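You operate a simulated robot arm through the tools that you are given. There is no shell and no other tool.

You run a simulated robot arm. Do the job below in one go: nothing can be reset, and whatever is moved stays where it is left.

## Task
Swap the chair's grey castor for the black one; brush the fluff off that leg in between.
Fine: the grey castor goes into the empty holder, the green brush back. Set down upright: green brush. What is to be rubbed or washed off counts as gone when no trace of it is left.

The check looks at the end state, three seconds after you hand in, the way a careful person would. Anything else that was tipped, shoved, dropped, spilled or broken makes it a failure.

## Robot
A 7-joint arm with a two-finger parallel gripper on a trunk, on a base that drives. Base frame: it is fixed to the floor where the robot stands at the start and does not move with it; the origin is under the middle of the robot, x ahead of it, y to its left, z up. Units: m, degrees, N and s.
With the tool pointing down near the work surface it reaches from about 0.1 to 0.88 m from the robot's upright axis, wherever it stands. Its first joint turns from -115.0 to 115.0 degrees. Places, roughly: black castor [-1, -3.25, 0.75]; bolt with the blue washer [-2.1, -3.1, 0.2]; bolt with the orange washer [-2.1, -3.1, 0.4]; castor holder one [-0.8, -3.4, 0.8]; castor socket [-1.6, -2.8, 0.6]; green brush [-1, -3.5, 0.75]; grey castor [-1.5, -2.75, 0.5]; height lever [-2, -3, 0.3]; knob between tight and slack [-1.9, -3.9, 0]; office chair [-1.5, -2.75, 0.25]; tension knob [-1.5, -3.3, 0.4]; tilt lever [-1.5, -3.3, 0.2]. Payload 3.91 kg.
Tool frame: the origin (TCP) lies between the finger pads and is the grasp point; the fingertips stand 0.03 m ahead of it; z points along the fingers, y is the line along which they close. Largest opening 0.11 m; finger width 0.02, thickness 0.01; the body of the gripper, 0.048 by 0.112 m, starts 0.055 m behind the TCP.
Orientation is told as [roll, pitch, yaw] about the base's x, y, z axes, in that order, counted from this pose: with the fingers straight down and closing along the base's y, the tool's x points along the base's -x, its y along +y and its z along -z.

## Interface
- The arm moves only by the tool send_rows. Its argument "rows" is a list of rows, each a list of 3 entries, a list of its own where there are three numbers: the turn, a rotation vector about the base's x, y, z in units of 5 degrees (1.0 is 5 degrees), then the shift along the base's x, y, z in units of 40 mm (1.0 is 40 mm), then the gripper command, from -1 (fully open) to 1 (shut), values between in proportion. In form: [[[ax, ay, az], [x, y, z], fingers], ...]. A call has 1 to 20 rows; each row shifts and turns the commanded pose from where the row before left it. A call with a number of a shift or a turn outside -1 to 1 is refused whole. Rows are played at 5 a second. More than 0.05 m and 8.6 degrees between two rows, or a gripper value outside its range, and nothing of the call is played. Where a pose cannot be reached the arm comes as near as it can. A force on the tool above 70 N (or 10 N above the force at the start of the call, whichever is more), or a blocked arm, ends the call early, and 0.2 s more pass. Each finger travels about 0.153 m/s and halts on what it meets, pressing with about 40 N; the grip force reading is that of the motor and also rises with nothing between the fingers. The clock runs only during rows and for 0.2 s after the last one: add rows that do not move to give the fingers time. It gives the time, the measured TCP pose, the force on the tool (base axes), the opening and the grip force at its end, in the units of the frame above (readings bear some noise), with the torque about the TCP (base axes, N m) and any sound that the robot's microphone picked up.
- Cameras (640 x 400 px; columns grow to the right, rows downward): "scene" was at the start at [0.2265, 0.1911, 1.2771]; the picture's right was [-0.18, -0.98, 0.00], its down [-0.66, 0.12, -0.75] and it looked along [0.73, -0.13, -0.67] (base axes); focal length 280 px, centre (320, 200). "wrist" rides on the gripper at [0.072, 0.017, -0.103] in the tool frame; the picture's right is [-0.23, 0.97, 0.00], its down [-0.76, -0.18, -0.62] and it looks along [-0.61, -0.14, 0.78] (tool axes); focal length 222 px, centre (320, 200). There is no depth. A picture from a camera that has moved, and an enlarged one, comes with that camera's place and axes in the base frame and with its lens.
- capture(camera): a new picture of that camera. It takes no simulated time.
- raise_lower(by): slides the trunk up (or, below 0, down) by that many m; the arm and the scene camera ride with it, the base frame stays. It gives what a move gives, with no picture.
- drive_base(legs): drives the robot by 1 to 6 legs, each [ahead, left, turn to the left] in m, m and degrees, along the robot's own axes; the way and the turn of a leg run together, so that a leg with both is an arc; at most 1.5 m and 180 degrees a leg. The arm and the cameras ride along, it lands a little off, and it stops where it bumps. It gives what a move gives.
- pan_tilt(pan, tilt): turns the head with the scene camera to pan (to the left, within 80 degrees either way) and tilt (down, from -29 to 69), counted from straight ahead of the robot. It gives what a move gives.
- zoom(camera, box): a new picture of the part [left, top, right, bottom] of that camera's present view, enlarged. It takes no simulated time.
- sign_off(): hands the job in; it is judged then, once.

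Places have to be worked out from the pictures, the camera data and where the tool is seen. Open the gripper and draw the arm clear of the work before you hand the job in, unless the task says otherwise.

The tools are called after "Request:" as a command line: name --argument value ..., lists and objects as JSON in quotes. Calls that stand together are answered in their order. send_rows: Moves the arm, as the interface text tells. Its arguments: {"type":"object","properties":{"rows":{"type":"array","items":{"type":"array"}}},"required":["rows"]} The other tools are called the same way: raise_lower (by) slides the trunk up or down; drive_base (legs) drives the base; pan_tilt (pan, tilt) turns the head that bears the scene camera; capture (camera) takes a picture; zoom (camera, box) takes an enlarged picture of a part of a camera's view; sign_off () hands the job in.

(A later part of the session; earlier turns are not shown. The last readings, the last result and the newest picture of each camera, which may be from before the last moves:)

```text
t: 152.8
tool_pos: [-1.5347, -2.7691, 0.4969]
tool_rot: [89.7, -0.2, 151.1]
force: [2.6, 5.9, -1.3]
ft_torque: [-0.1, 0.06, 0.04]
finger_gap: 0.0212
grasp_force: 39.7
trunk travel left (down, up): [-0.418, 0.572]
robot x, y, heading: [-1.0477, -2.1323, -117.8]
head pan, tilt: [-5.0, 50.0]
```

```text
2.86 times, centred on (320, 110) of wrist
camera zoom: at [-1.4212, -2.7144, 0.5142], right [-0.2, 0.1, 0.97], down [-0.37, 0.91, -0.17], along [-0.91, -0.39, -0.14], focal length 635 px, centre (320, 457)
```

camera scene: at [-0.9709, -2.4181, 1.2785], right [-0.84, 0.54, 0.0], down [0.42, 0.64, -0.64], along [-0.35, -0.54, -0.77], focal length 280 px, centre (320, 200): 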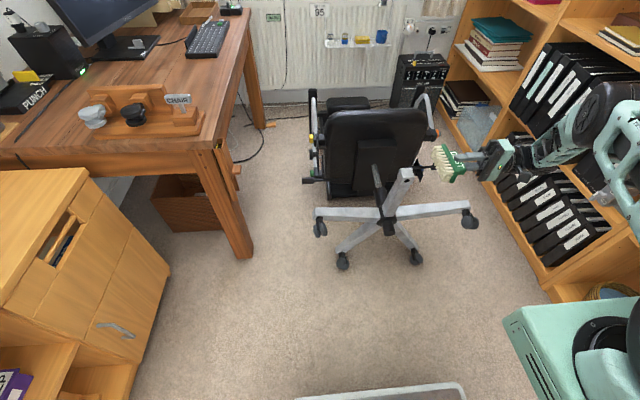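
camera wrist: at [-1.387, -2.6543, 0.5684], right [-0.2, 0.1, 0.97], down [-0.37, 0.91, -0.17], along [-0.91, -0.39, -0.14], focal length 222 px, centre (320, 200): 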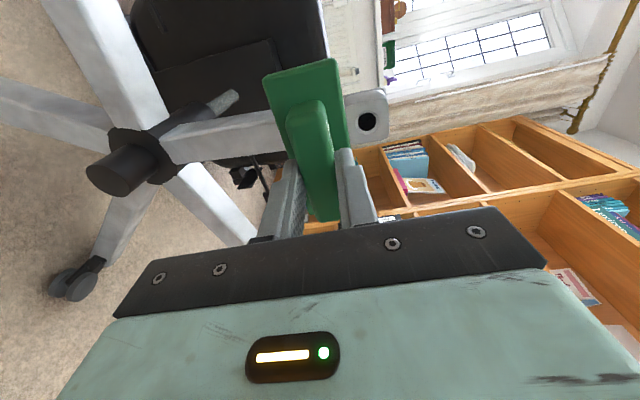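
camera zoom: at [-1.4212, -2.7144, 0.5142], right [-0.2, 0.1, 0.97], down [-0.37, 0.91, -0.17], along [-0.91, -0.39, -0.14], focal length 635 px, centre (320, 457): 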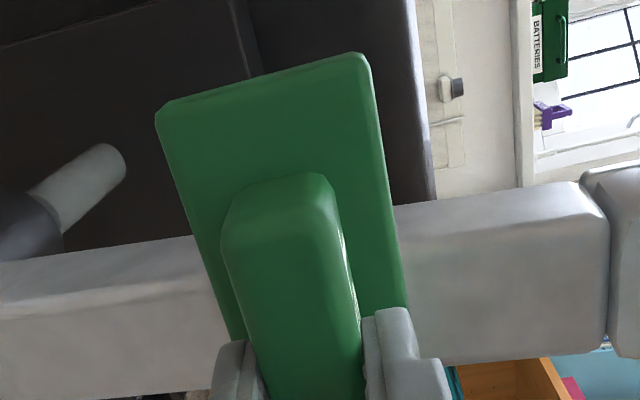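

Light contact (6 N) now at z 0.497. I keep this depth (plus 1 mm) and brush up and down along the leg between z≈0.45 and 0.54.

Request:
send_rows --rows '[[[0, 0, 0], [-0.012, -0.022, 0.25], 1], [[0, 0, 0], [0, 0, 0.25], 1], [[0, 0, 0], [0, 0, 0.25], 1], [[0, 0, 0], [0, 0, 0.25], 1], [[0, 0, 0], [0, 0, -0.25], 1], [[0, 0, 0], [0, 0, -0.25], 1], [[0, 0, 0], [0, 0, -0.25], 1], [[0, 0, 0], [0, 0, -0.25], 1], [[0, 0, 0], [0, 0, -0.25], 1], [[0, 0, 0], [0, 0, -0.25], 1], [[0, 0, 0], [0, 0, -0.25], 1], [[0, 0, 0], [0, 0, -0.25], 1], [[0, 0, 0], [0, 0, 0], 1]]'

Request:
zoom --camera "scene" --box '[360, 110, 430, 190]'

Request:
zoom --camera "wrist" --box '[220, 40, 420, 180]'

```text
t: 155.6
tool_pos: [-1.5353, -2.7705, 0.4577]
tool_rot: [89.9, -0.3, 151.1]
force: [-1.0, -0.1, 0.0]
ft_torque: [0.06, 0.02, -0.03]
finger_gap: 0.0213
grasp_force: 39.7
trunk travel left (down, up): [-0.418, 0.572]
robot x, y, heading: [-1.0478, -2.1335, -117.9]
head pan, tilt: [-5.0, 50.0]
```

```text
5.00 times, centred on (395, 150) of scene
camera zoom: at [-0.9708, -2.418, 1.0585], right [-0.84, 0.54, 0.0], down [0.42, 0.64, -0.64], along [-0.35, -0.54, -0.77], focal length 1403 px, centre (-55, 450)
```

zoom: 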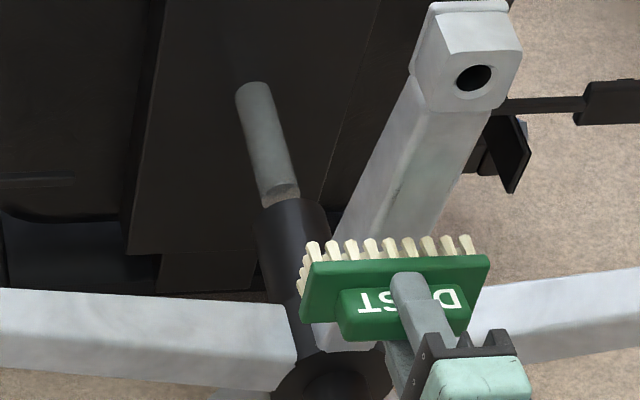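

```text
2.86 times, centred on (320, 110) of wrist
camera zoom: at [-1.422, -2.7153, 0.4744], right [-0.2, 0.1, 0.97], down [-0.37, 0.91, -0.17], along [-0.91, -0.39, -0.14], focal length 635 px, centre (320, 457)
```

zoom: 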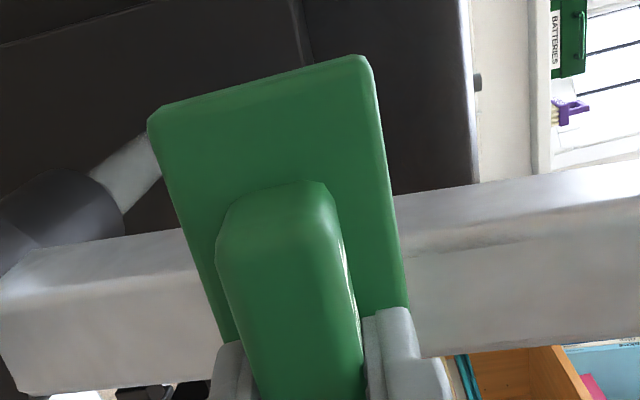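

Request:
zoom --camera "wrist" --box '[340, 90, 420, 150]'

Request:
zoom --camera "scene" --box '[390, 115, 430, 160]'

```text
6.67 times, centred on (380, 120) of wrist
camera zoom: at [-1.422, -2.7153, 0.4744], right [-0.2, 0.1, 0.97], down [-0.37, 0.91, -0.17], along [-0.91, -0.39, -0.14], focal length 1481 px, centre (-80, 733)
```

zoom: 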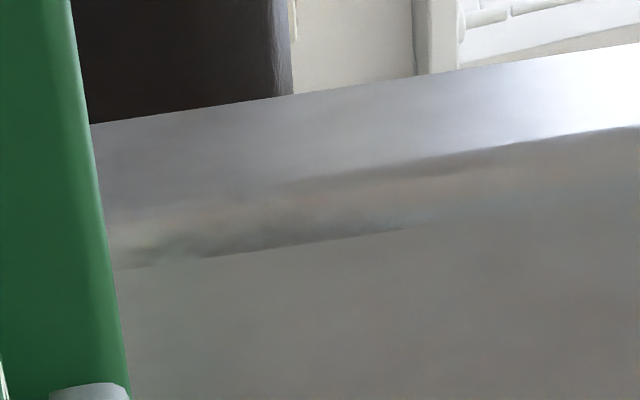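

```text
8.89 times, centred on (410, 138) of scene
camera zoom: at [-0.9708, -2.418, 1.0585], right [-0.84, 0.54, 0.0], down [0.42, 0.64, -0.64], along [-0.35, -0.54, -0.77], focal length 2494 px, centre (-480, 756)
```

zoom: 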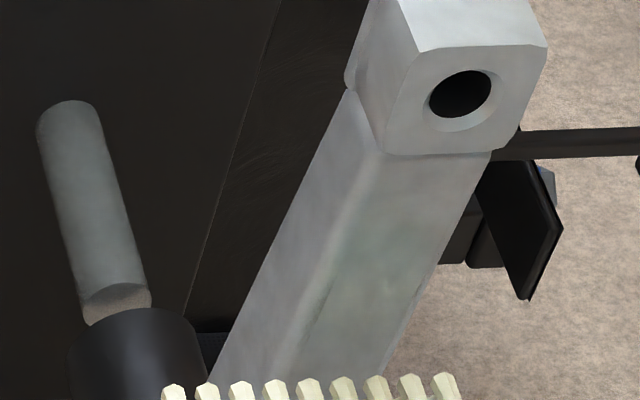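

The smudge on the front edge is still there, so I compare with the other legs to learn whether it is only geometry/paint.

Request:
capture --camera "scene"

Request:
zoom --camera "scene" --box '[300, 140, 380, 200]'

Request:
zoom --camera "scene" --box '[420, 140, 500, 200]'

```text
taken
camera scene: at [-0.9708, -2.418, 1.0585], right [-0.84, 0.54, 0.0], down [0.42, 0.64, -0.64], along [-0.35, -0.54, -0.77], focal length 280 px, centre (320, 200)
```

scene: 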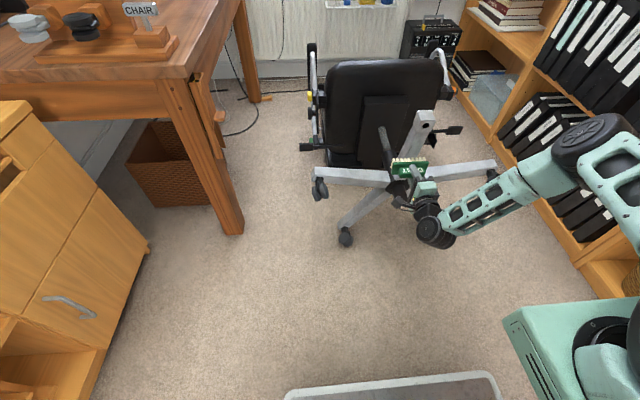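

```text
6.67 times, centred on (340, 170) of scene
camera zoom: at [-0.9708, -2.418, 1.0585], right [-0.84, 0.54, 0.0], down [0.42, 0.64, -0.64], along [-0.35, -0.54, -0.77], focal length 1870 px, centre (187, 400)
```

zoom: 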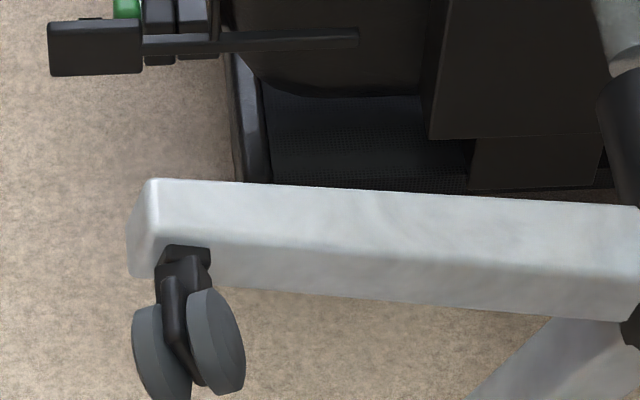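

```text
6.67 times, centred on (460, 170) of scene
camera zoom: at [-0.9708, -2.418, 1.0585], right [-0.84, 0.54, 0.0], down [0.42, 0.64, -0.64], along [-0.35, -0.54, -0.77], focal length 1870 px, centre (-613, 400)
```

zoom: 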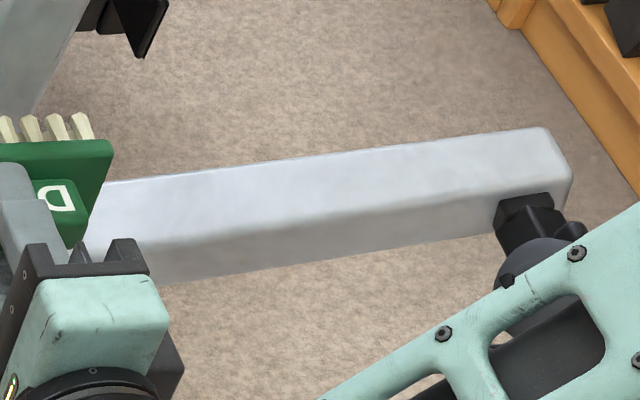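

The other legs have no such mark (they are plain), so this hatched, brownish mark is special to this leg. My first stroke may have been too light at places; I press 3 mm more and make several strokes over z 0.46–0.545.

Request:
send_rows --rows '[[[0, 0, 0], [-0.0364, -0.0656, 0], 1], [[0, 0, 0], [0, 0, 0.25], 1], [[0, 0, 0], [0, 0, 0.25], 1], [[0, 0, 0], [0, 0, 0.25], 1], [[0, 0, 0], [0, 0, 0.25], 1], [[0, 0, 0], [0, 0, 0.25], 1], [[0, 0, 0], [0, 0, 0.25], 1], [[0, 0, 0], [0, 0, 0], 1]]'

```text
t: 157.4
tool_pos: [-1.5363, -2.7727, 0.5156]
tool_rot: [89.5, -0.1, 151.1]
force: [4.6, 8.6, -8.0]
ft_torque: [0.27, -0.12, 0.0]
finger_gap: 0.0212
grasp_force: 40.6
trunk travel left (down, up): [-0.418, 0.572]
robot x, y, heading: [-1.0462, -2.1361, -117.8]
head pan, tilt: [-5.0, 50.0]
```

Now a real rubbing contact: ~10 N normal and ~8 N friction. I continue with several up/down strokes.

Request:
send_rows --rows '[[[0, 0, 0], [0, 0, 0.25], 1], [[0, 0, 0], [0, 0, 0.25], 1], [[0, 0, 0], [0, 0, 0.25], 1], [[0, 0, 0], [0, 0, -0.25], 1], [[0, 0, 0], [0, 0, -0.25], 1], [[0, 0, 0], [0, 0, -0.25], 1], [[0, 0, 0], [0, 0, -0.25], 1], [[0, 0, 0], [0, 0, -0.25], 1], [[0, 0, 0], [0, 0, -0.25], 1], [[0, 0, 0], [0, 0, -0.25], 1], [[0, 0, 0], [0, 0, 0.25], 1], [[0, 0, 0], [0, 0, 0.25], 1], [[0, 0, 0], [0, 0, 0.25], 1], [[0, 0, 0], [0, 0, 0.25], 1], [[0, 0, 0], [0, 0, 0.25], 1], [[0, 0, 0], [0, 0, 0.25], 1], [[0, 0, 0], [0, 0, 0], 1]]'

Request:
zoom --camera "scene" --box '[370, 110, 430, 170]'

Request:
zoom --camera "wrist" --box '[220, 40, 420, 180]'

```text
t: 158.6
tool_pos: [-1.5344, -2.7704, 0.5337]
tool_rot: [90.2, 0.0, 151.3]
force: [6.2, 14.6, 5.1]
ft_torque: [-0.69, 0.3, -0.01]
finger_gap: 0.0214
grasp_force: 40.2
trunk travel left (down, up): [-0.418, 0.572]
robot x, y, heading: [-1.0466, -2.1303, -117.8]
head pan, tilt: [-5.0, 50.0]
stopped in row 5: the force on the tool passed its limit at 74 N (the readings are from after the stop); the commanded pose is now the measured one
```

```text
6.67 times, centred on (400, 140) of scene
camera zoom: at [-0.9704, -2.417, 1.0593], right [-0.84, 0.54, 0.0], down [0.42, 0.64, -0.64], along [-0.35, -0.54, -0.77], focal length 1870 px, centre (-213, 600)
```

zoom: 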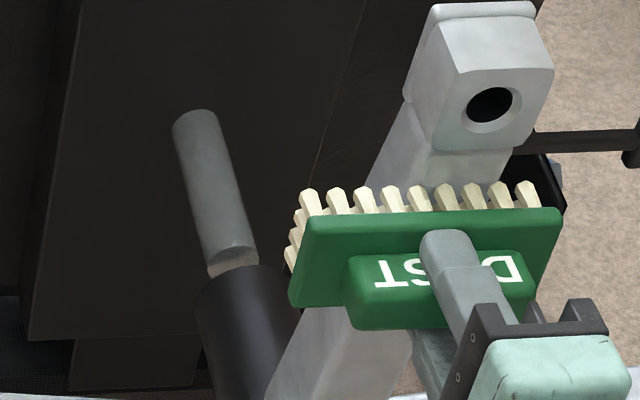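

```text
2.86 times, centred on (320, 110) of wrist
camera zoom: at [-1.4212, -2.7152, 0.5504], right [-0.2, 0.11, 0.97], down [-0.37, 0.91, -0.18], along [-0.91, -0.39, -0.14], focal length 635 px, centre (320, 457)
```

zoom: 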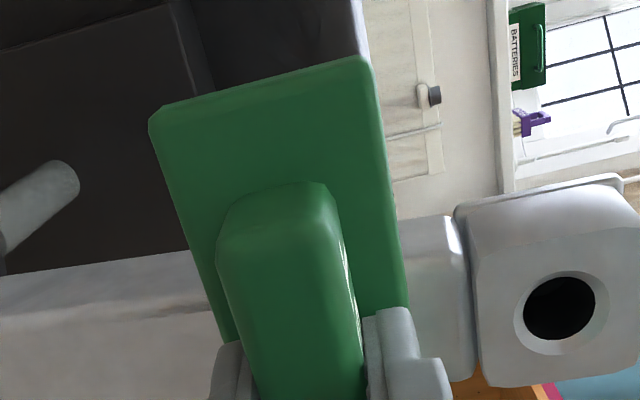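

At the top end of the stroke the bristles hit the socket block (74 N stop); the chair hasn't moved visibly. I keep below z 0.525 and make strokes lower down.

Request:
send_rows --rows '[[[0, 0, 0], [0, 0, -0.25], 1], [[0, 0, 0], [-0.024, -0.044, -0.25], 1], [[0, 0, 0], [-0.012, -0.022, -0.25], 1], [[0, 0, 0], [0, 0, -0.25], 1], [[0, 0, 0], [0, 0, -0.25], 1], [[0, 0, 0], [0, 0, -0.25], 1], [[0, 0, 0], [0, 0, -0.25], 1], [[0, 0, 0], [0, 0, 0.25], 1], [[0, 0, 0], [0, 0, 0.25], 1], [[0, 0, 0], [0, 0, 0.25], 1], [[0, 0, 0], [0, 0, 0.25], 1], [[0, 0, 0], [0, 0, 0.25], 1], [[0, 0, 0], [0, 0, 0], 1]]'

Request:
zoom --camera "wrist" --box '[220, 40, 420, 180]'

```text
t: 161.4
tool_pos: [-1.5362, -2.7724, 0.5123]
tool_rot: [89.9, 0.0, 151.2]
force: [1.1, 1.9, -1.1]
ft_torque: [0.02, -0.02, 0.01]
finger_gap: 0.0213
grasp_force: 40.5
trunk travel left (down, up): [-0.418, 0.572]
robot x, y, heading: [-1.0467, -2.1328, -117.7]
head pan, tilt: [-5.0, 50.0]
```

```text
2.86 times, centred on (320, 110) of wrist
camera zoom: at [-1.4232, -2.7182, 0.5288], right [-0.2, 0.11, 0.97], down [-0.37, 0.91, -0.18], along [-0.91, -0.39, -0.14], focal length 635 px, centre (320, 457)
```

zoom: 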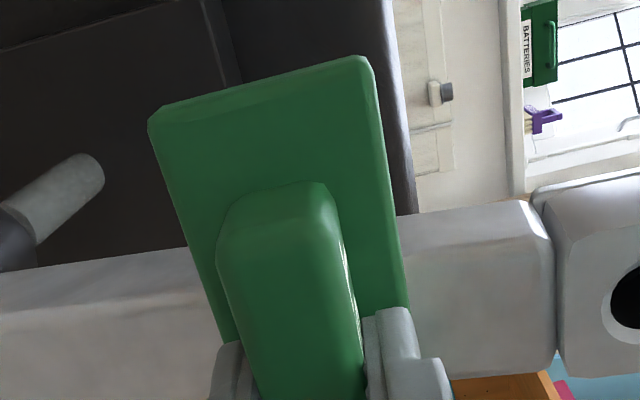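

I retract the brush 5 cm and look closely at the marks again.

Request:
send_rows --rows '[[[0, 0, 0], [0.2, 0.36, 0], 1], [[0, 0, 0], [0.2, 0.36, 0], 1], [[0, 0, 0], [0.2, 0.36, 0], 1], [[0, 0, 0], [0, 0, 1], 1], [[0, 0, 0], [0, 0, 1], 1], [[0, 0, 0], [0, 0, 1], 1], [[0, 0, 0], [0, 0, 0], 1]]'

Request:
capture --camera "wrist"

Request:
zoom --camera "wrist" --box '[100, 100, 260, 200]'

Request:
zoom --camera "scene" --box '[390, 100, 440, 170]'

```text
t: 163.0
tool_pos: [-1.5128, -2.7294, 0.6311]
tool_rot: [90.1, 0.0, 151.2]
force: [-1.2, -0.5, -1.4]
ft_torque: [0.04, -0.01, -0.01]
finger_gap: 0.0212
grasp_force: 39.8
trunk travel left (down, up): [-0.418, 0.572]
robot x, y, heading: [-1.0466, -2.1328, -118.0]
head pan, tilt: [-5.0, 50.0]
```

```text
taken
camera wrist: at [-1.3991, -2.6749, 0.649], right [-0.2, 0.11, 0.97], down [-0.37, 0.91, -0.18], along [-0.91, -0.39, -0.14], focal length 222 px, centre (320, 200)
```

wrist: 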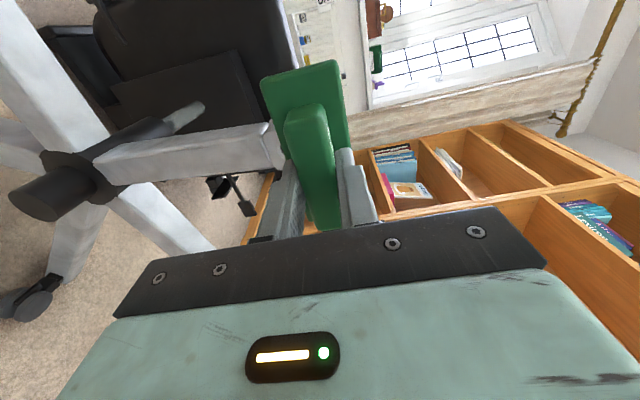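

```text
4.00 times, centred on (180, 150) of wrist
camera zoom: at [-1.3991, -2.6749, 0.649], right [-0.2, 0.11, 0.97], down [-0.37, 0.91, -0.18], along [-0.91, -0.39, -0.14], focal length 888 px, centre (880, 400)
```

zoom: 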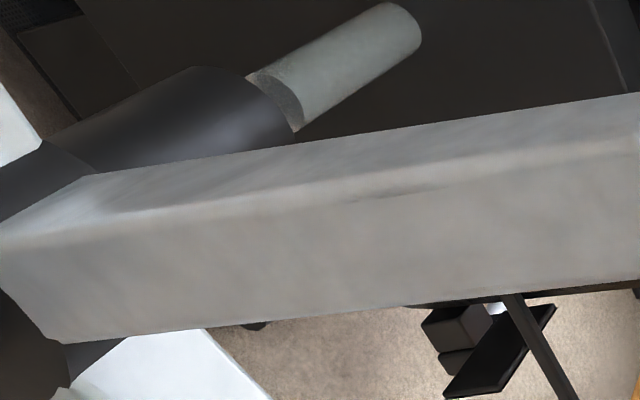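

```text
5.71 times, centred on (415, 135) of scene
camera zoom: at [-0.9706, -2.4176, 1.0584], right [-0.84, 0.54, 0.0], down [0.42, 0.64, -0.64], along [-0.35, -0.54, -0.77], focal length 1603 px, centre (-223, 571)
```

zoom: 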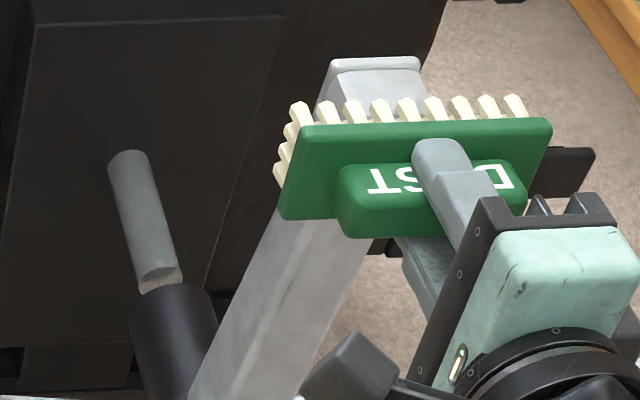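

Request:
zoom --camera "wrist" --box '[185, 138, 217, 158]'

Request:
zoom --camera "wrist" --box '[130, 130, 210, 190]'

Request:
zoom --camera "wrist" --box '[190, 115, 290, 190]'

```text
16.00 times, centred on (201, 148) of wrist
camera zoom: at [-1.3991, -2.6749, 0.649], right [-0.2, 0.11, 0.97], down [-0.37, 0.91, -0.18], along [-0.91, -0.39, -0.14], focal length 3554 px, centre (2224, 1032)
```

zoom: 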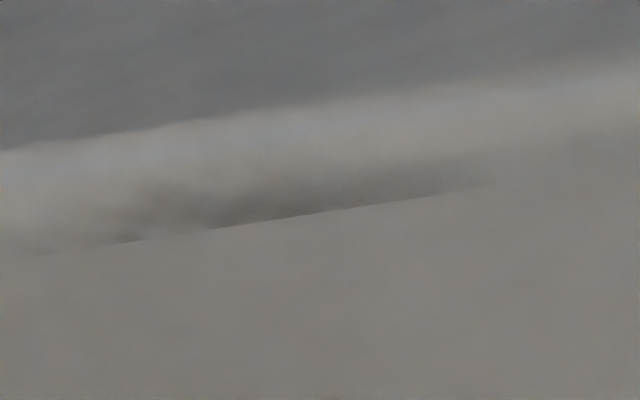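

```text
6.67 times, centred on (170, 160) of wrist
camera zoom: at [-1.3991, -2.6749, 0.649], right [-0.2, 0.11, 0.97], down [-0.37, 0.91, -0.18], along [-0.91, -0.39, -0.14], focal length 1481 px, centre (1320, 467)
```

zoom: 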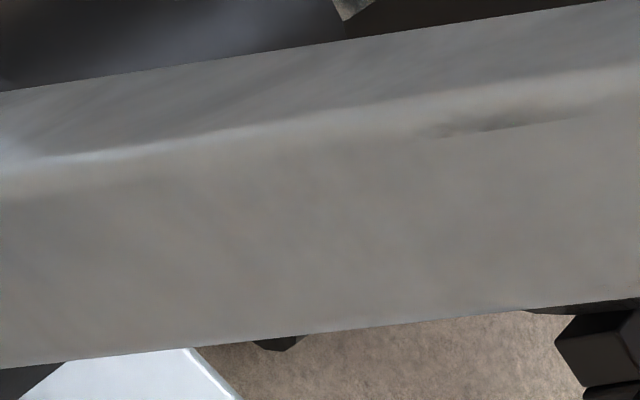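

```text
5.33 times, centred on (240, 152) of wrist
camera zoom: at [-1.3991, -2.6749, 0.649], right [-0.2, 0.11, 0.97], down [-0.37, 0.91, -0.18], along [-0.91, -0.39, -0.14], focal length 1185 px, centre (747, 453)
```

zoom: 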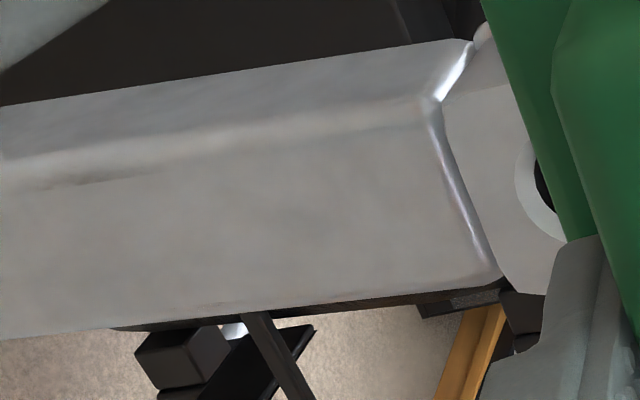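

At 16× the mark is just soft shading on the bevel beside a paint seam – not fluff, and brushing didn't change it. The block's underside is a spot I haven't seen; I lower the tool 0.2 m (brush still 5 cm off the leg) and look up at it.

Request:
send_rows --rows '[[[0, 0, 0], [0, 0, -1], 1], [[0, 0, 0], [0, 0, -1], 1], [[0, 0, 0], [0, 0, -1], 1], [[0, 0, 0], [0, 0, -1], 1], [[0, 0, 0], [0, 0, -1], 1], [[0, 0, 0], [0, 0, 0], 1]]'

Request:
capture --camera "wrist"

Request:
zoom --camera "wrist" --box '[320, 60, 520, 190]'

```text
t: 164.4
tool_pos: [-1.5126, -2.7296, 0.4328]
tool_rot: [90.1, 0.0, 151.3]
force: [-0.3, 0.2, -1.1]
ft_torque: [0.03, -0.01, -0.03]
finger_gap: 0.0212
grasp_force: 39.9
trunk travel left (down, up): [-0.418, 0.572]
robot x, y, heading: [-1.0425, -2.1325, -117.9]
head pan, tilt: [-5.0, 50.0]
```

```text
taken
camera wrist: at [-1.3997, -2.6748, 0.4496], right [-0.2, 0.11, 0.97], down [-0.37, 0.91, -0.18], along [-0.91, -0.39, -0.14], focal length 222 px, centre (320, 200)
```

wrist: 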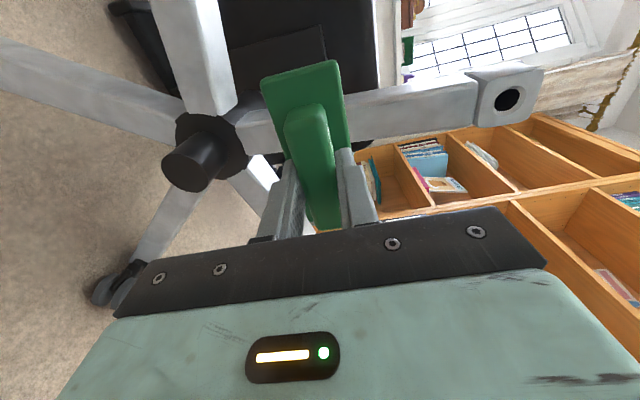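

```text
3.08 times, centred on (420, 125) of wrist
camera zoom: at [-1.3997, -2.6748, 0.4496], right [-0.2, 0.11, 0.97], down [-0.37, 0.91, -0.18], along [-0.91, -0.39, -0.14], focal length 684 px, centre (12, 431)
```

zoom: 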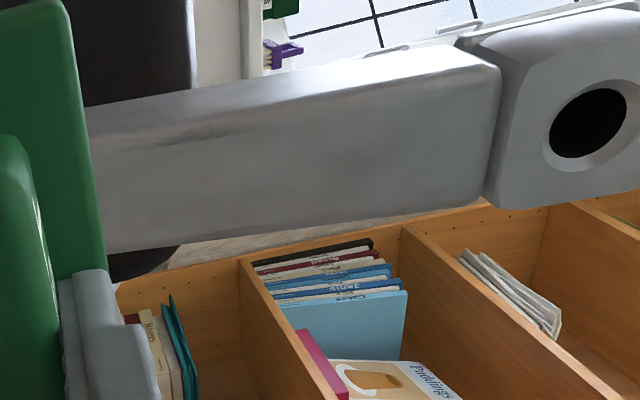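

Request:
zoom --camera "wrist" --box '[390, 75, 480, 140]'

Request:
zoom --camera "scene" --box '[400, 105, 440, 145]'

Request:
zoom --camera "wrist" --box '[455, 50, 565, 130]'

```text
6.15 times, centred on (435, 108) of wrist
camera zoom: at [-1.3997, -2.6748, 0.4496], right [-0.2, 0.11, 0.97], down [-0.37, 0.91, -0.18], along [-0.91, -0.39, -0.14], focal length 1367 px, centre (-388, 769)
```

zoom: 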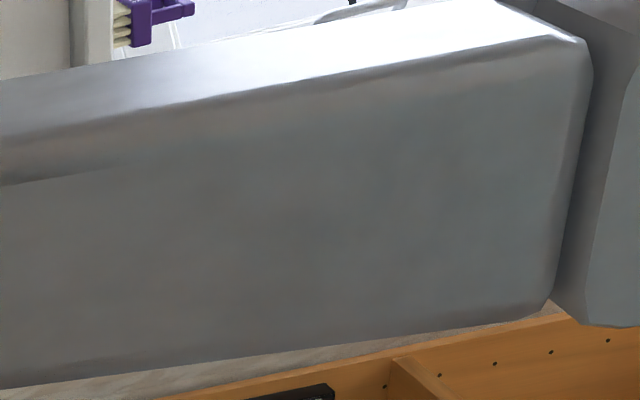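

```text
10.00 times, centred on (420, 125) of scene
camera zoom: at [-0.9707, -2.4176, 1.0585], right [-0.84, 0.54, 0.0], down [0.42, 0.64, -0.64], along [-0.35, -0.54, -0.77], focal length 2805 px, centre (-680, 950)
```

zoom: 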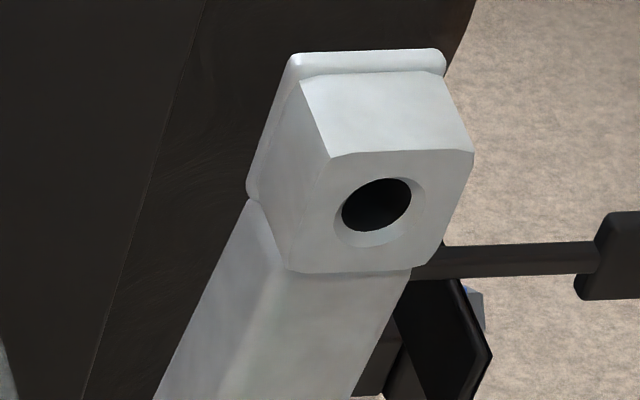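

```text
5.00 times, centred on (510, 90) of wrist
camera zoom: at [-1.3997, -2.6748, 0.4496], right [-0.2, 0.11, 0.97], down [-0.37, 0.91, -0.18], along [-0.91, -0.39, -0.14], focal length 1111 px, centre (-630, 750)
```

zoom: 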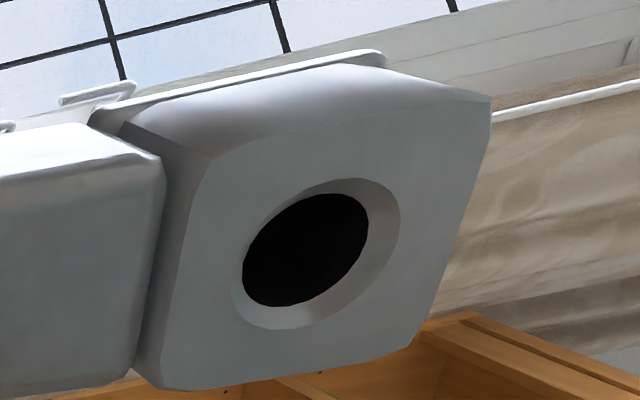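

The block is clean too. I go back up and around to the right-side viewpoint to examine the right face at high magnification.

Request:
send_rows --rows '[[[0, 0, 0], [0.1, 0.18, 1], 1], [[0, 0, 0], [0.1, 0.18, 1], 1], [[0, 0, 0], [0, 0, 1], 1], [[0, 0, 0], [0, 0, 1], 1], [[0, 0, 0], [0, 0, 1], 1], [[0, 0, 0], [0, 0, 0], 1]]'

Request:
raise_lower --by 0.15

Request:
send_rows --rows '[[[0, 0, 0.98], [-0.226, 0.05, 0], 1], [[0, 0, 0.98], [-0.226, 0.05, 0], 1], [[0, 0, 0.98], [-0.226, 0.05, 0], 1], [[0, 0, 0.98], [-0.226, 0.05, 0], 1], [[0, 0, 0.98], [-0.226, 0.05, 0], 1], [[0, 0, 0.98], [-0.226, 0.05, 0], 1], [[0, 0, 0.98], [-0.226, 0.05, 0], 1], [[0, 0, 0.98], [-0.226, 0.05, 0], 1], [[0, 0, 0.98], [-0.226, 0.05, 0], 1], [[0, 0, 0.98], [-0.226, 0.0, 0], 1], [[0, 0, 0.98], [-0.226, 0.0, 0], 1], [[0, 0, 0.98], [-0.226, 0.0, 0], 1], [[0, 0, 0.98], [-0.226, 0.0, 0], 1], [[0, 0, 0.98], [-0.226, 0.0, 0], 1], [[0, 0, 0.98], [-0.226, 0.0, 0], 1], [[0, 0, 0.98], [-0.226, 0.0, 0], 1], [[0, 0, 0], [0, 0, 0], 1]]'

Request:
capture --camera "wrist"

```text
t: 165.8
tool_pos: [-1.5044, -2.716, 0.6321]
tool_rot: [90.1, 0.0, 151.3]
force: [0.0, 0.1, -0.9]
ft_torque: [0.01, 0.0, -0.01]
finger_gap: 0.0216
grasp_force: 40.2
trunk travel left (down, up): [-0.418, 0.572]
robot x, y, heading: [-1.0463, -2.1321, -118.1]
head pan, tilt: [-5.0, 50.0]
```

```text
t: 167.6
tool_pos: [-1.5052, -2.7164, 0.7818]
tool_rot: [90.1, 0.0, 151.2]
force: [0.3, 0.5, 0.3]
ft_torque: [0.02, -0.03, 0.03]
finger_gap: 0.0213
grasp_force: 39.9
trunk travel left (down, up): [-0.568, 0.422]
robot x, y, heading: [-1.0443, -2.1326, -118.1]
head pan, tilt: [-5.0, 50.0]
```

```text
t: 171.2
tool_pos: [-1.6489, -2.6996, 0.7818]
tool_rot: [90.1, 0.1, -130.4]
force: [0.3, -0.3, 0.1]
ft_torque: [0.04, 0.04, -0.03]
finger_gap: 0.0216
grasp_force: 39.5
trunk travel left (down, up): [-0.568, 0.422]
robot x, y, heading: [-1.0455, -2.1308, -117.7]
head pan, tilt: [-5.0, 50.0]
```

```text
taken
camera wrist: at [-1.6813, -2.5767, 0.7983], right [-0.15, -0.17, 0.97], down [-0.97, -0.18, -0.18], along [0.2, -0.97, -0.14], focal length 222 px, centre (320, 200)
```

wrist: 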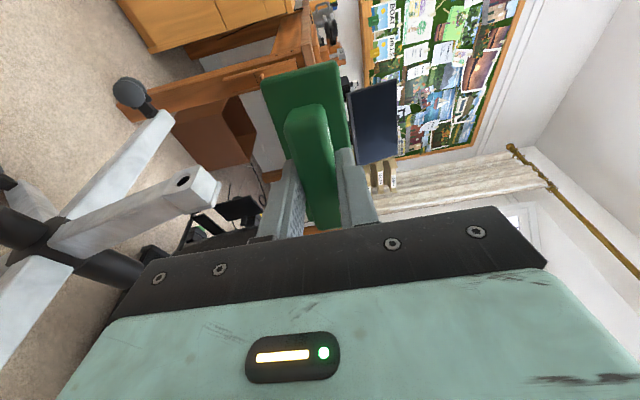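

Request:
zoom --camera "wrist" --box '[45, 195, 135, 260]'

Request:
zoom --camera "wrist" --box '[120, 160, 225, 235]'

```text
6.15 times, centred on (90, 228) of wrist
camera zoom: at [-1.6813, -2.5767, 0.7983], right [-0.15, -0.17, 0.97], down [-0.97, -0.18, -0.18], along [0.2, -0.97, -0.14], focal length 1367 px, centre (1735, 31)
```

zoom: 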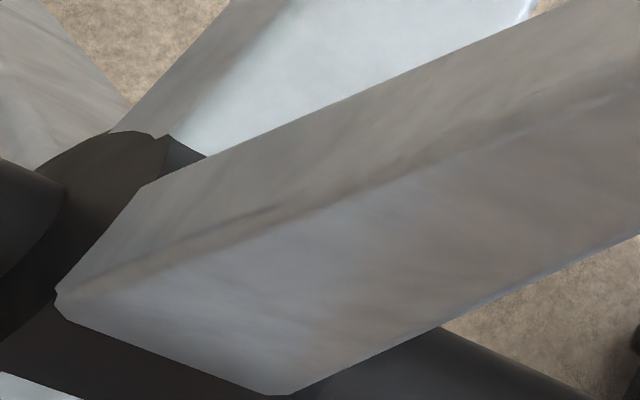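

```text
5.33 times, centred on (172, 198) of wrist
camera zoom: at [-1.6813, -2.5767, 0.7983], right [-0.15, -0.17, 0.97], down [-0.97, -0.18, -0.18], along [0.2, -0.97, -0.14], focal length 1185 px, centre (1107, 213)
```

zoom: 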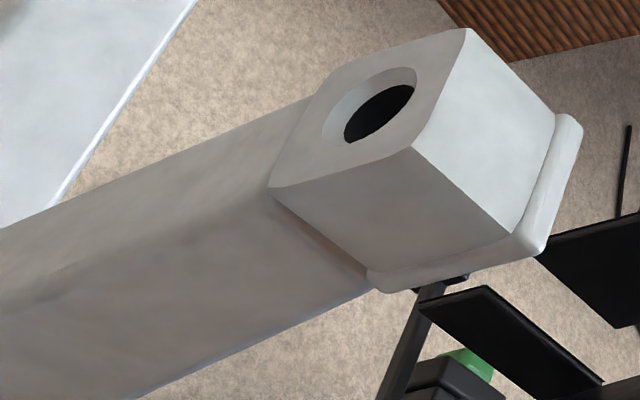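

The right face is clean as well, so only the back face (toward the seat) is left, which I saw only at a grazing angle. I straighten the tool again, raise the trunk and drive to my left so I can look at it properly.

Request:
send_rows --rows '[[[0, 0, -0.98], [0.226, 0.0, 0], 1], [[0, 0, -0.98], [0.226, 0.0, 0], 1], [[0, 0, -0.98], [0.226, 0.0, 0], 1], [[0, 0, -0.98], [0.226, 0.0, 0], 1], [[0, 0, -0.98], [0.226, 0.0, 0], 1], [[0, 0, -0.98], [0.226, 0.0, 0], 1], [[0, 0, -0.98], [0.226, 0.0, 0], 1], [[0, 0, -0.98], [0.226, -0.05, 0], 1], [[0, 0, -0.98], [0.226, -0.05, 0], 1], [[0, 0, -0.98], [0.226, -0.05, 0], 1], [[0, 0, -0.98], [0.226, -0.05, 0], 1], [[0, 0, -0.98], [0.226, -0.05, 0], 1], [[0, 0, -0.98], [0.226, -0.05, 0], 1], [[0, 0, -0.98], [0.226, -0.05, 0], 1], [[0, 0, -0.98], [0.226, -0.05, 0], 1], [[0, 0, -0.98], [0.226, -0.05, 0], 1], [[0, 0, 0], [0, 0, 0], 1]]'

Request:
raise_lower --by 0.2

Request:
drive_base --legs '[[0, 0.37, 0], [0.16, 0, 0]]'

Request:
send_rows --rows '[[[0, 0, -0.96], [-0.363, -0.242, 0], 1], [[0, 0, -0.96], [-0.363, -0.242, 0], 1], [[0, 0, -0.96], [-0.363, -0.242, 0], 1], [[0, 0, -0.96], [-0.363, -0.242, 0], 1], [[0, 0, -0.96], [-0.363, -0.242, 0], 1], [[0, 0, -0.96], [-0.363, -0.242, 0], 1], [[0, 0, -0.96], [-0.363, -0.242, 0], 1], [[0, 0, -0.96], [-0.363, -0.242, 0], 1], [[0, 0, -0.96], [-0.363, -0.242, 0], 1], [[0, 0, -0.96], [-0.363, -0.242, 0], 1], [[0, 0, -0.96], [-0.363, -0.242, 0], 1], [[0, 0, -0.96], [-0.363, -0.242, 0], 1], [[0, 0, -0.96], [-0.363, -0.242, 0], 1], [[0, 0, -0.96], [-0.363, -0.242, 0], 1], [[0, 0, -0.96], [-0.363, -0.242, 0], 1], [[0, 0, 0], [0, 0, 0], 1]]'

Request:
capture --camera "wrist"

Request:
capture --camera "scene"

```text
t: 174.8
tool_pos: [-1.5051, -2.7156, 0.7809]
tool_rot: [90.1, 0.0, 151.2]
force: [0.3, -1.2, -1.5]
ft_torque: [-0.01, 0.0, 0.0]
finger_gap: 0.0212
grasp_force: 40.0
trunk travel left (down, up): [-0.568, 0.422]
robot x, y, heading: [-1.0439, -2.1329, -117.8]
head pan, tilt: [-5.0, 50.0]
```

```text
t: 176.9
tool_pos: [-1.5053, -2.7164, 0.9807]
tool_rot: [90.1, 0.0, 151.1]
force: [0.2, -1.0, -1.4]
ft_torque: [0.07, -0.05, 0.01]
finger_gap: 0.0215
grasp_force: 39.7
trunk travel left (down, up): [-0.768, 0.222]
robot x, y, heading: [-1.0481, -2.1325, -117.6]
head pan, tilt: [-5.0, 50.0]
```

```text
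t: 180.3
tool_pos: [-1.2551, -3.0294, 0.9812]
tool_rot: [90.2, 0.0, 151.1]
force: [-0.6, 1.2, -0.6]
ft_torque: [0.01, 0.02, -0.01]
finger_gap: 0.0215
grasp_force: 40.0
trunk travel left (down, up): [-0.768, 0.222]
robot x, y, heading: [-0.797, -2.4462, -117.9]
head pan, tilt: [-5.0, 50.0]
```

```text
t: 183.7
tool_pos: [-1.4722, -3.1754, 0.9797]
tool_rot: [90.0, -0.1, 79.3]
force: [0.5, -0.2, -1.1]
ft_torque: [-0.03, -0.06, -0.01]
finger_gap: 0.0214
grasp_force: 40.3
trunk travel left (down, up): [-0.768, 0.222]
robot x, y, heading: [-0.7933, -2.4465, -117.6]
head pan, tilt: [-5.0, 50.0]
```

```text
taken
camera wrist: at [-1.3835, -3.2665, 0.9974], right [0.04, 0.22, 0.97], down [0.75, 0.63, -0.18], along [-0.66, 0.74, -0.14], focal length 222 px, centre (320, 200)
```

wrist: 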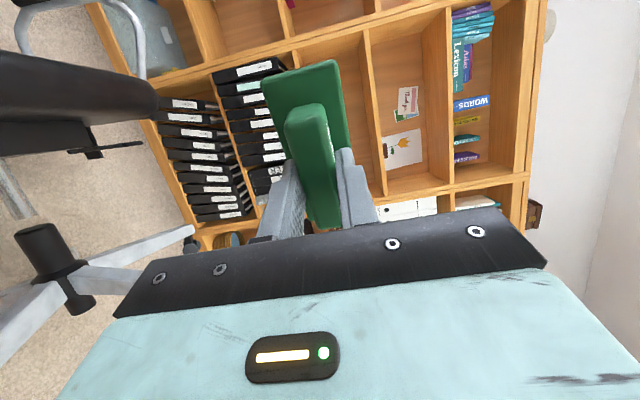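

```text
taken
camera scene: at [-0.7198, -2.7307, 1.4085], right [-0.84, 0.54, 0.0], down [0.42, 0.64, -0.64], along [-0.35, -0.54, -0.77], focal length 280 px, centre (320, 200)
```

scene: 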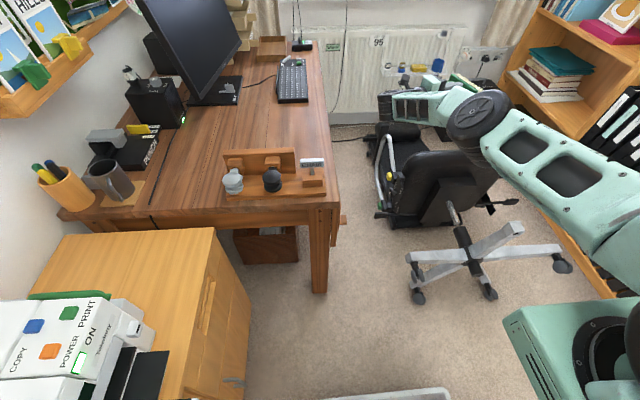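

The leg sits just behind the gripper body in the image; I turn the tool 40° more to the right and tilt it down a bit to bring the leg's back into view.

Request:
send_rows --rows '[[[0, 0, -1], [0, 0, 0], 1], [[0, 0, -1], [0, 0, 0], 1], [[0, 0, -1], [0, 0, 0], 1], [[0, 0, -1], [0, 0, 0], 1], [[0, 0, -1], [0, 0, 0], 1], [[0, 0, -1], [0, 0, 0], 1], [[0, 0, -1], [0, 0, 0], 1], [[0, 0, 0], [0, 0, 0], 1]]'

Request:
capture --camera "wrist"

```text
t: 185.5
tool_pos: [-1.4355, -3.0821, 1.0317]
tool_rot: [90.2, -0.1, 44.2]
force: [0.1, 0.0, -1.0]
ft_torque: [-0.04, 0.0, 0.0]
finger_gap: 0.0212
grasp_force: 39.8
out of reach, approached as far as the arm can: row 1, 2, 3, 4, 5, 6, 7
trunk travel left (down, up): [-0.768, 0.222]
robot x, y, heading: [-0.7896, -2.4445, -117.9]
head pan, tilt: [-5.0, 50.0]
```

```text
taken
camera wrist: at [-1.4141, -3.2065, 1.0486], right [0.16, 0.16, 0.97], down [0.98, 0.08, -0.18], along [-0.11, 0.98, -0.14], focal length 222 px, centre (320, 200)
```

wrist: 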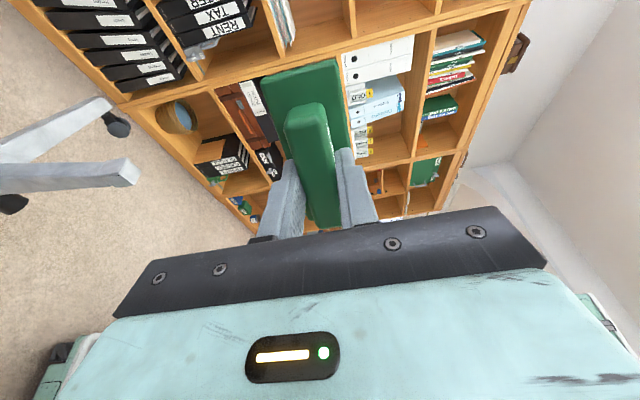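

Request:
zoom --camera "wrist" --box '[0, 130, 150, 220]'

Request:
raise_lower --by -0.17

Request:
capture --camera "wrist"

Request:
zoom --camera "wrist" --box '[0, 110, 220, 230]'

```text
4.27 times, centred on (75, 175) of wrist
camera zoom: at [-1.4141, -3.2065, 1.0486], right [0.16, 0.16, 0.97], down [0.98, 0.08, -0.18], along [-0.11, 0.98, -0.14], focal length 948 px, centre (1365, 307)
```

zoom: 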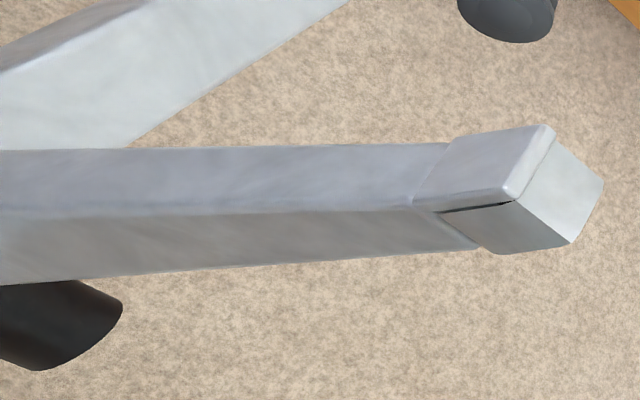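

```text
t: 187.4
tool_pos: [-1.4345, -3.0817, 0.8612]
tool_rot: [90.1, 0.0, 44.2]
force: [-0.2, 0.4, -0.7]
ft_torque: [-0.02, -0.03, -0.03]
finger_gap: 0.0212
grasp_force: 40.3
trunk travel left (down, up): [-0.598, 0.392]
robot x, y, heading: [-0.7958, -2.447, -118.0]
head pan, tilt: [-5.0, 50.0]
```

```text
taken
camera wrist: at [-1.4141, -3.2067, 0.8788], right [0.16, 0.16, 0.97], down [0.98, 0.09, -0.18], along [-0.11, 0.98, -0.14], focal length 222 px, centre (320, 200)
```

wrist: 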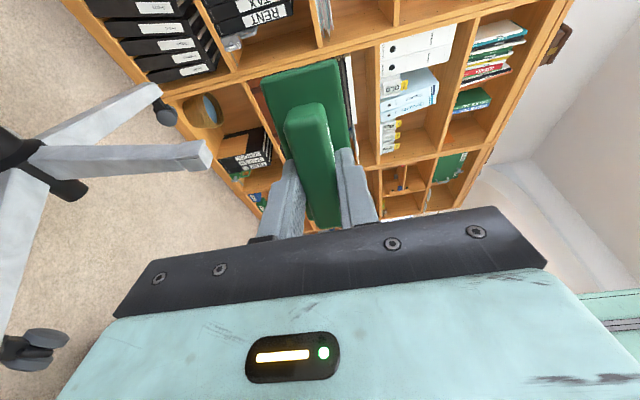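

```text
2.91 times, centred on (110, 170) of wrist
camera zoom: at [-1.4141, -3.2067, 0.8788], right [0.16, 0.16, 0.97], down [0.98, 0.09, -0.18], along [-0.11, 0.98, -0.14], focal length 646 px, centre (931, 287)
```

zoom: 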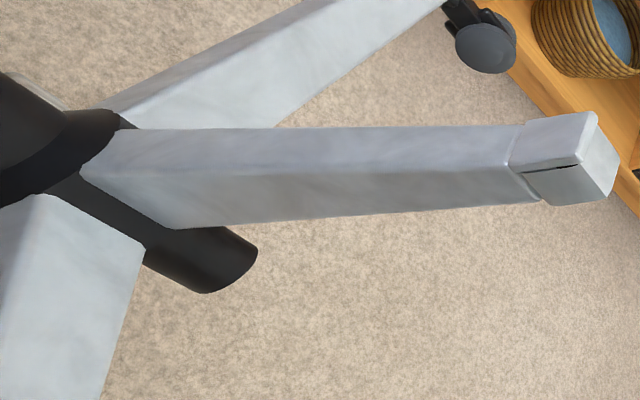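

The back face is clean too. Then the mark on the front bevels is the only candidate after all: a sharp inner line with soft hatched fade on both edges is just what a fluff patch lying almost flush with the front face would show. It needs more, firmer strokes. I raise, swing the tool back to face the chair, and return to the front.

Request:
raise_lower --by 0.12

Request:
send_rows --rows '[[[0, 0, 1], [0.2, 0.058, 0], 1], [[0, 0, 1], [0.2, 0.058, 0], 1], [[0, 0, 1], [0.2, 0.058, 0], 1], [[0, 0, 1], [0.2, 0.058, 0], 1], [[0, 0, 1], [0.2, 0.058, 0], 1], [[0, 0, 1], [0.2, 0.058, 0], 1], [[0, 0, 1], [0.2, 0.058, 0], 1], [[0, 0, 1], [0.2, 0.058, 0], 1], [[0, 0, 1], [0.2, 0.058, 0], 1], [[0, 0, 1], [0.2, 0.058, 0], 1], [[0, 0, 1], [0.2, 0.058, 0], 1], [[0, 0, 1], [0.2, 0.058, 0], 1], [[0, 0, 1], [0.2, 0.058, 0], 1], [[0, 0, 1], [0.2, 0.058, 0], 1], [[0, 0, 1], [0.2, 0.058, 0], 1], [[0, 0, 1], [0.2, 0.058, 0], 1], [[0, 0, 1], [0.2, 0.058, 0], 1], [[0, 0, 1], [0.2, 0.058, 0], 1], [[0, 0, 1], [0.2, 0.058, 0], 1], [[0, 0, 0], [0, 0, 0], 1]]'

```text
t: 188.9
tool_pos: [-1.4346, -3.0823, 0.9811]
tool_rot: [90.1, 0.0, 44.3]
force: [-0.1, -0.2, -1.4]
ft_torque: [0.01, -0.01, 0.03]
finger_gap: 0.0215
grasp_force: 39.5
trunk travel left (down, up): [-0.718, 0.272]
robot x, y, heading: [-0.7907, -2.4434, -117.9]
head pan, tilt: [-5.0, 50.0]
```

```text
t: 193.1
tool_pos: [-1.3979, -3.3563, 0.8758]
tool_rot: [90.1, 0.1, 139.2]
force: [0.2, 0.2, -0.2]
ft_torque: [0.01, -0.02, 0.01]
finger_gap: 0.0213
grasp_force: 39.9
out of reach, approached as far as the arm can: row 1, 2, 3, 4, 5, 6, 7, 8, 9, 10, 11, 12, 13, 14, 15, 16, 17, 18, 19
trunk travel left (down, up): [-0.718, 0.272]
robot x, y, heading: [-0.7941, -2.4463, -117.9]
head pan, tilt: [-5.0, 50.0]
```

The tool drifted because the commanded pose was beyond reach: it is now at (-1.398, -3.356, 0.876). I look before doing anything else.

Request:
capture --camera "scene"

Request:
capture --camera "wrist"

```text
taken
camera scene: at [-0.7197, -2.7308, 1.3584], right [-0.84, 0.54, 0.0], down [0.42, 0.64, -0.64], along [-0.35, -0.54, -0.77], focal length 280 px, centre (320, 200)
```

scene: 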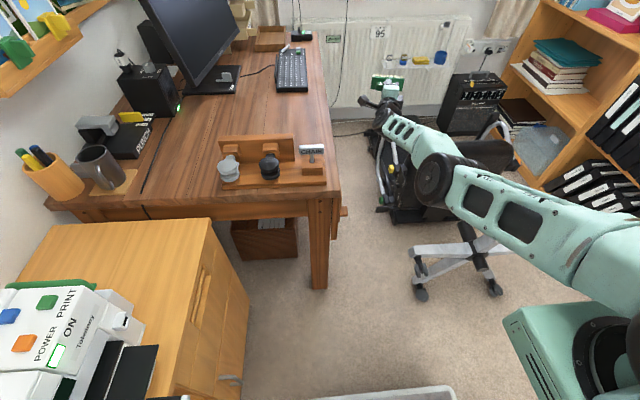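

```text
taken
camera wrist: at [-1.2748, -3.3263, 0.8929], right [-0.17, 0.15, 0.97], down [-0.17, 0.97, -0.18], along [-0.97, -0.2, -0.14], focal length 222 px, centre (320, 200)
```

wrist: 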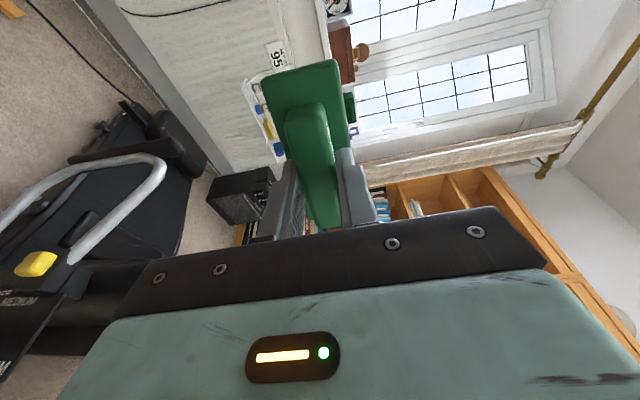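

Request:
send_rows --rows '[[[0, 0, 0], [0, 0, 0], 1]]'

```text
t: 193.5
tool_pos: [-1.3964, -3.3565, 0.8763]
tool_rot: [90.1, 0.0, 139.1]
force: [-0.4, 0.8, -0.3]
ft_torque: [0.04, -0.05, 0.01]
finger_gap: 0.0212
grasp_force: 40.0
trunk travel left (down, up): [-0.718, 0.272]
robot x, y, heading: [-0.7946, -2.4452, -117.7]
head pan, tilt: [-5.0, 50.0]
```

The command now matches the measured pose. I pull the tool straight back toward me by 0.34 m while turning to heading -118° and rising to 0.98.

Request:
send_rows --rows '[[[0, 0, 0], [0.445, 0.8335, 0.28], 1], [[0, 0, 0], [0.445, 0.8335, 0.28], 1], [[0, 0, 0.3], [0.445, 0.8335, 0.28], 1], [[0, 0, 0.3], [0.445, 0.8335, 0.28], 1], [[0, 0, 0.3], [0.445, 0.8335, 0.28], 1], [[0, 0, 0.4], [0.445, 0.8335, 0.28], 1], [[0, 0, 0.4], [0.445, 0.8335, 0.28], 1], [[0, 0, 0.4], [0.445, 0.8335, 0.28], 1], [[0, 0, 0.4], [0.445, 0.8335, 0.28], 1], [[0, 0, 0], [0, 0, 0], 1]]'

Request:
capture --camera "scene"

```text
t: 195.7
tool_pos: [-1.3658, -3.3593, 0.8339]
tool_rot: [90.1, 0.1, 151.8]
force: [0.8, 0.4, -0.3]
ft_torque: [0.06, 0.0, 0.0]
finger_gap: 0.0211
grasp_force: 40.2
out of reach, approached as far as the arm can: row 1, 2, 3, 4, 5, 6, 7, 8, 9
trunk travel left (down, up): [-0.718, 0.272]
robot x, y, heading: [-0.797, -2.4442, -118.0]
head pan, tilt: [-5.0, 50.0]
```

```text
taken
camera scene: at [-0.7197, -2.7308, 1.3584], right [-0.84, 0.54, 0.0], down [0.42, 0.64, -0.64], along [-0.35, -0.54, -0.77], focal length 280 px, centre (320, 200)
```

scene: 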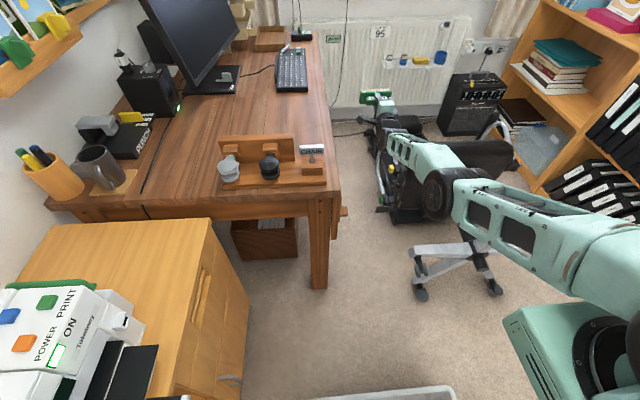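

The arm is stretched nearly straight and cannot fold back from this posture. I try lifting the tool vertically to break out of that.

Request:
send_rows --rows '[[[0, 0, 0], [0, 0, 0.8], 1], [[0, 0, 0], [0, 0, 0.8], 1], [[0, 0, 0], [0, 0, 0.8], 1], [[0, 0, 0], [0, 0, 0.8], 1], [[0, 0, 0], [0, 0, 0], 1]]'

Request:
capture --camera "scene"

```text
t: 196.9
tool_pos: [-1.3819, -3.3983, 0.9448]
tool_rot: [90.0, 0.0, 151.7]
force: [-0.8, -0.4, -1.2]
ft_torque: [0.02, -0.02, -0.03]
finger_gap: 0.021
grasp_force: 40.7
out of reach, approached as far as the arm can: row 1, 2, 3, 4
trunk travel left (down, up): [-0.718, 0.272]
robot x, y, heading: [-0.7945, -2.4432, -117.8]
head pan, tilt: [-5.0, 50.0]
```

```text
taken
camera scene: at [-0.7198, -2.7308, 1.3584], right [-0.84, 0.54, 0.0], down [0.42, 0.64, -0.64], along [-0.35, -0.54, -0.77], focal length 280 px, centre (320, 200)
```

scene: 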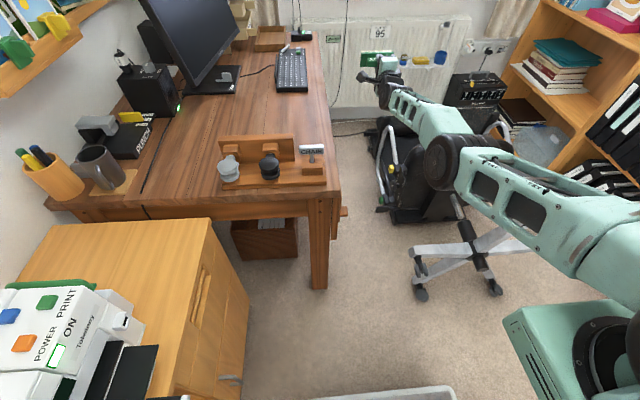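

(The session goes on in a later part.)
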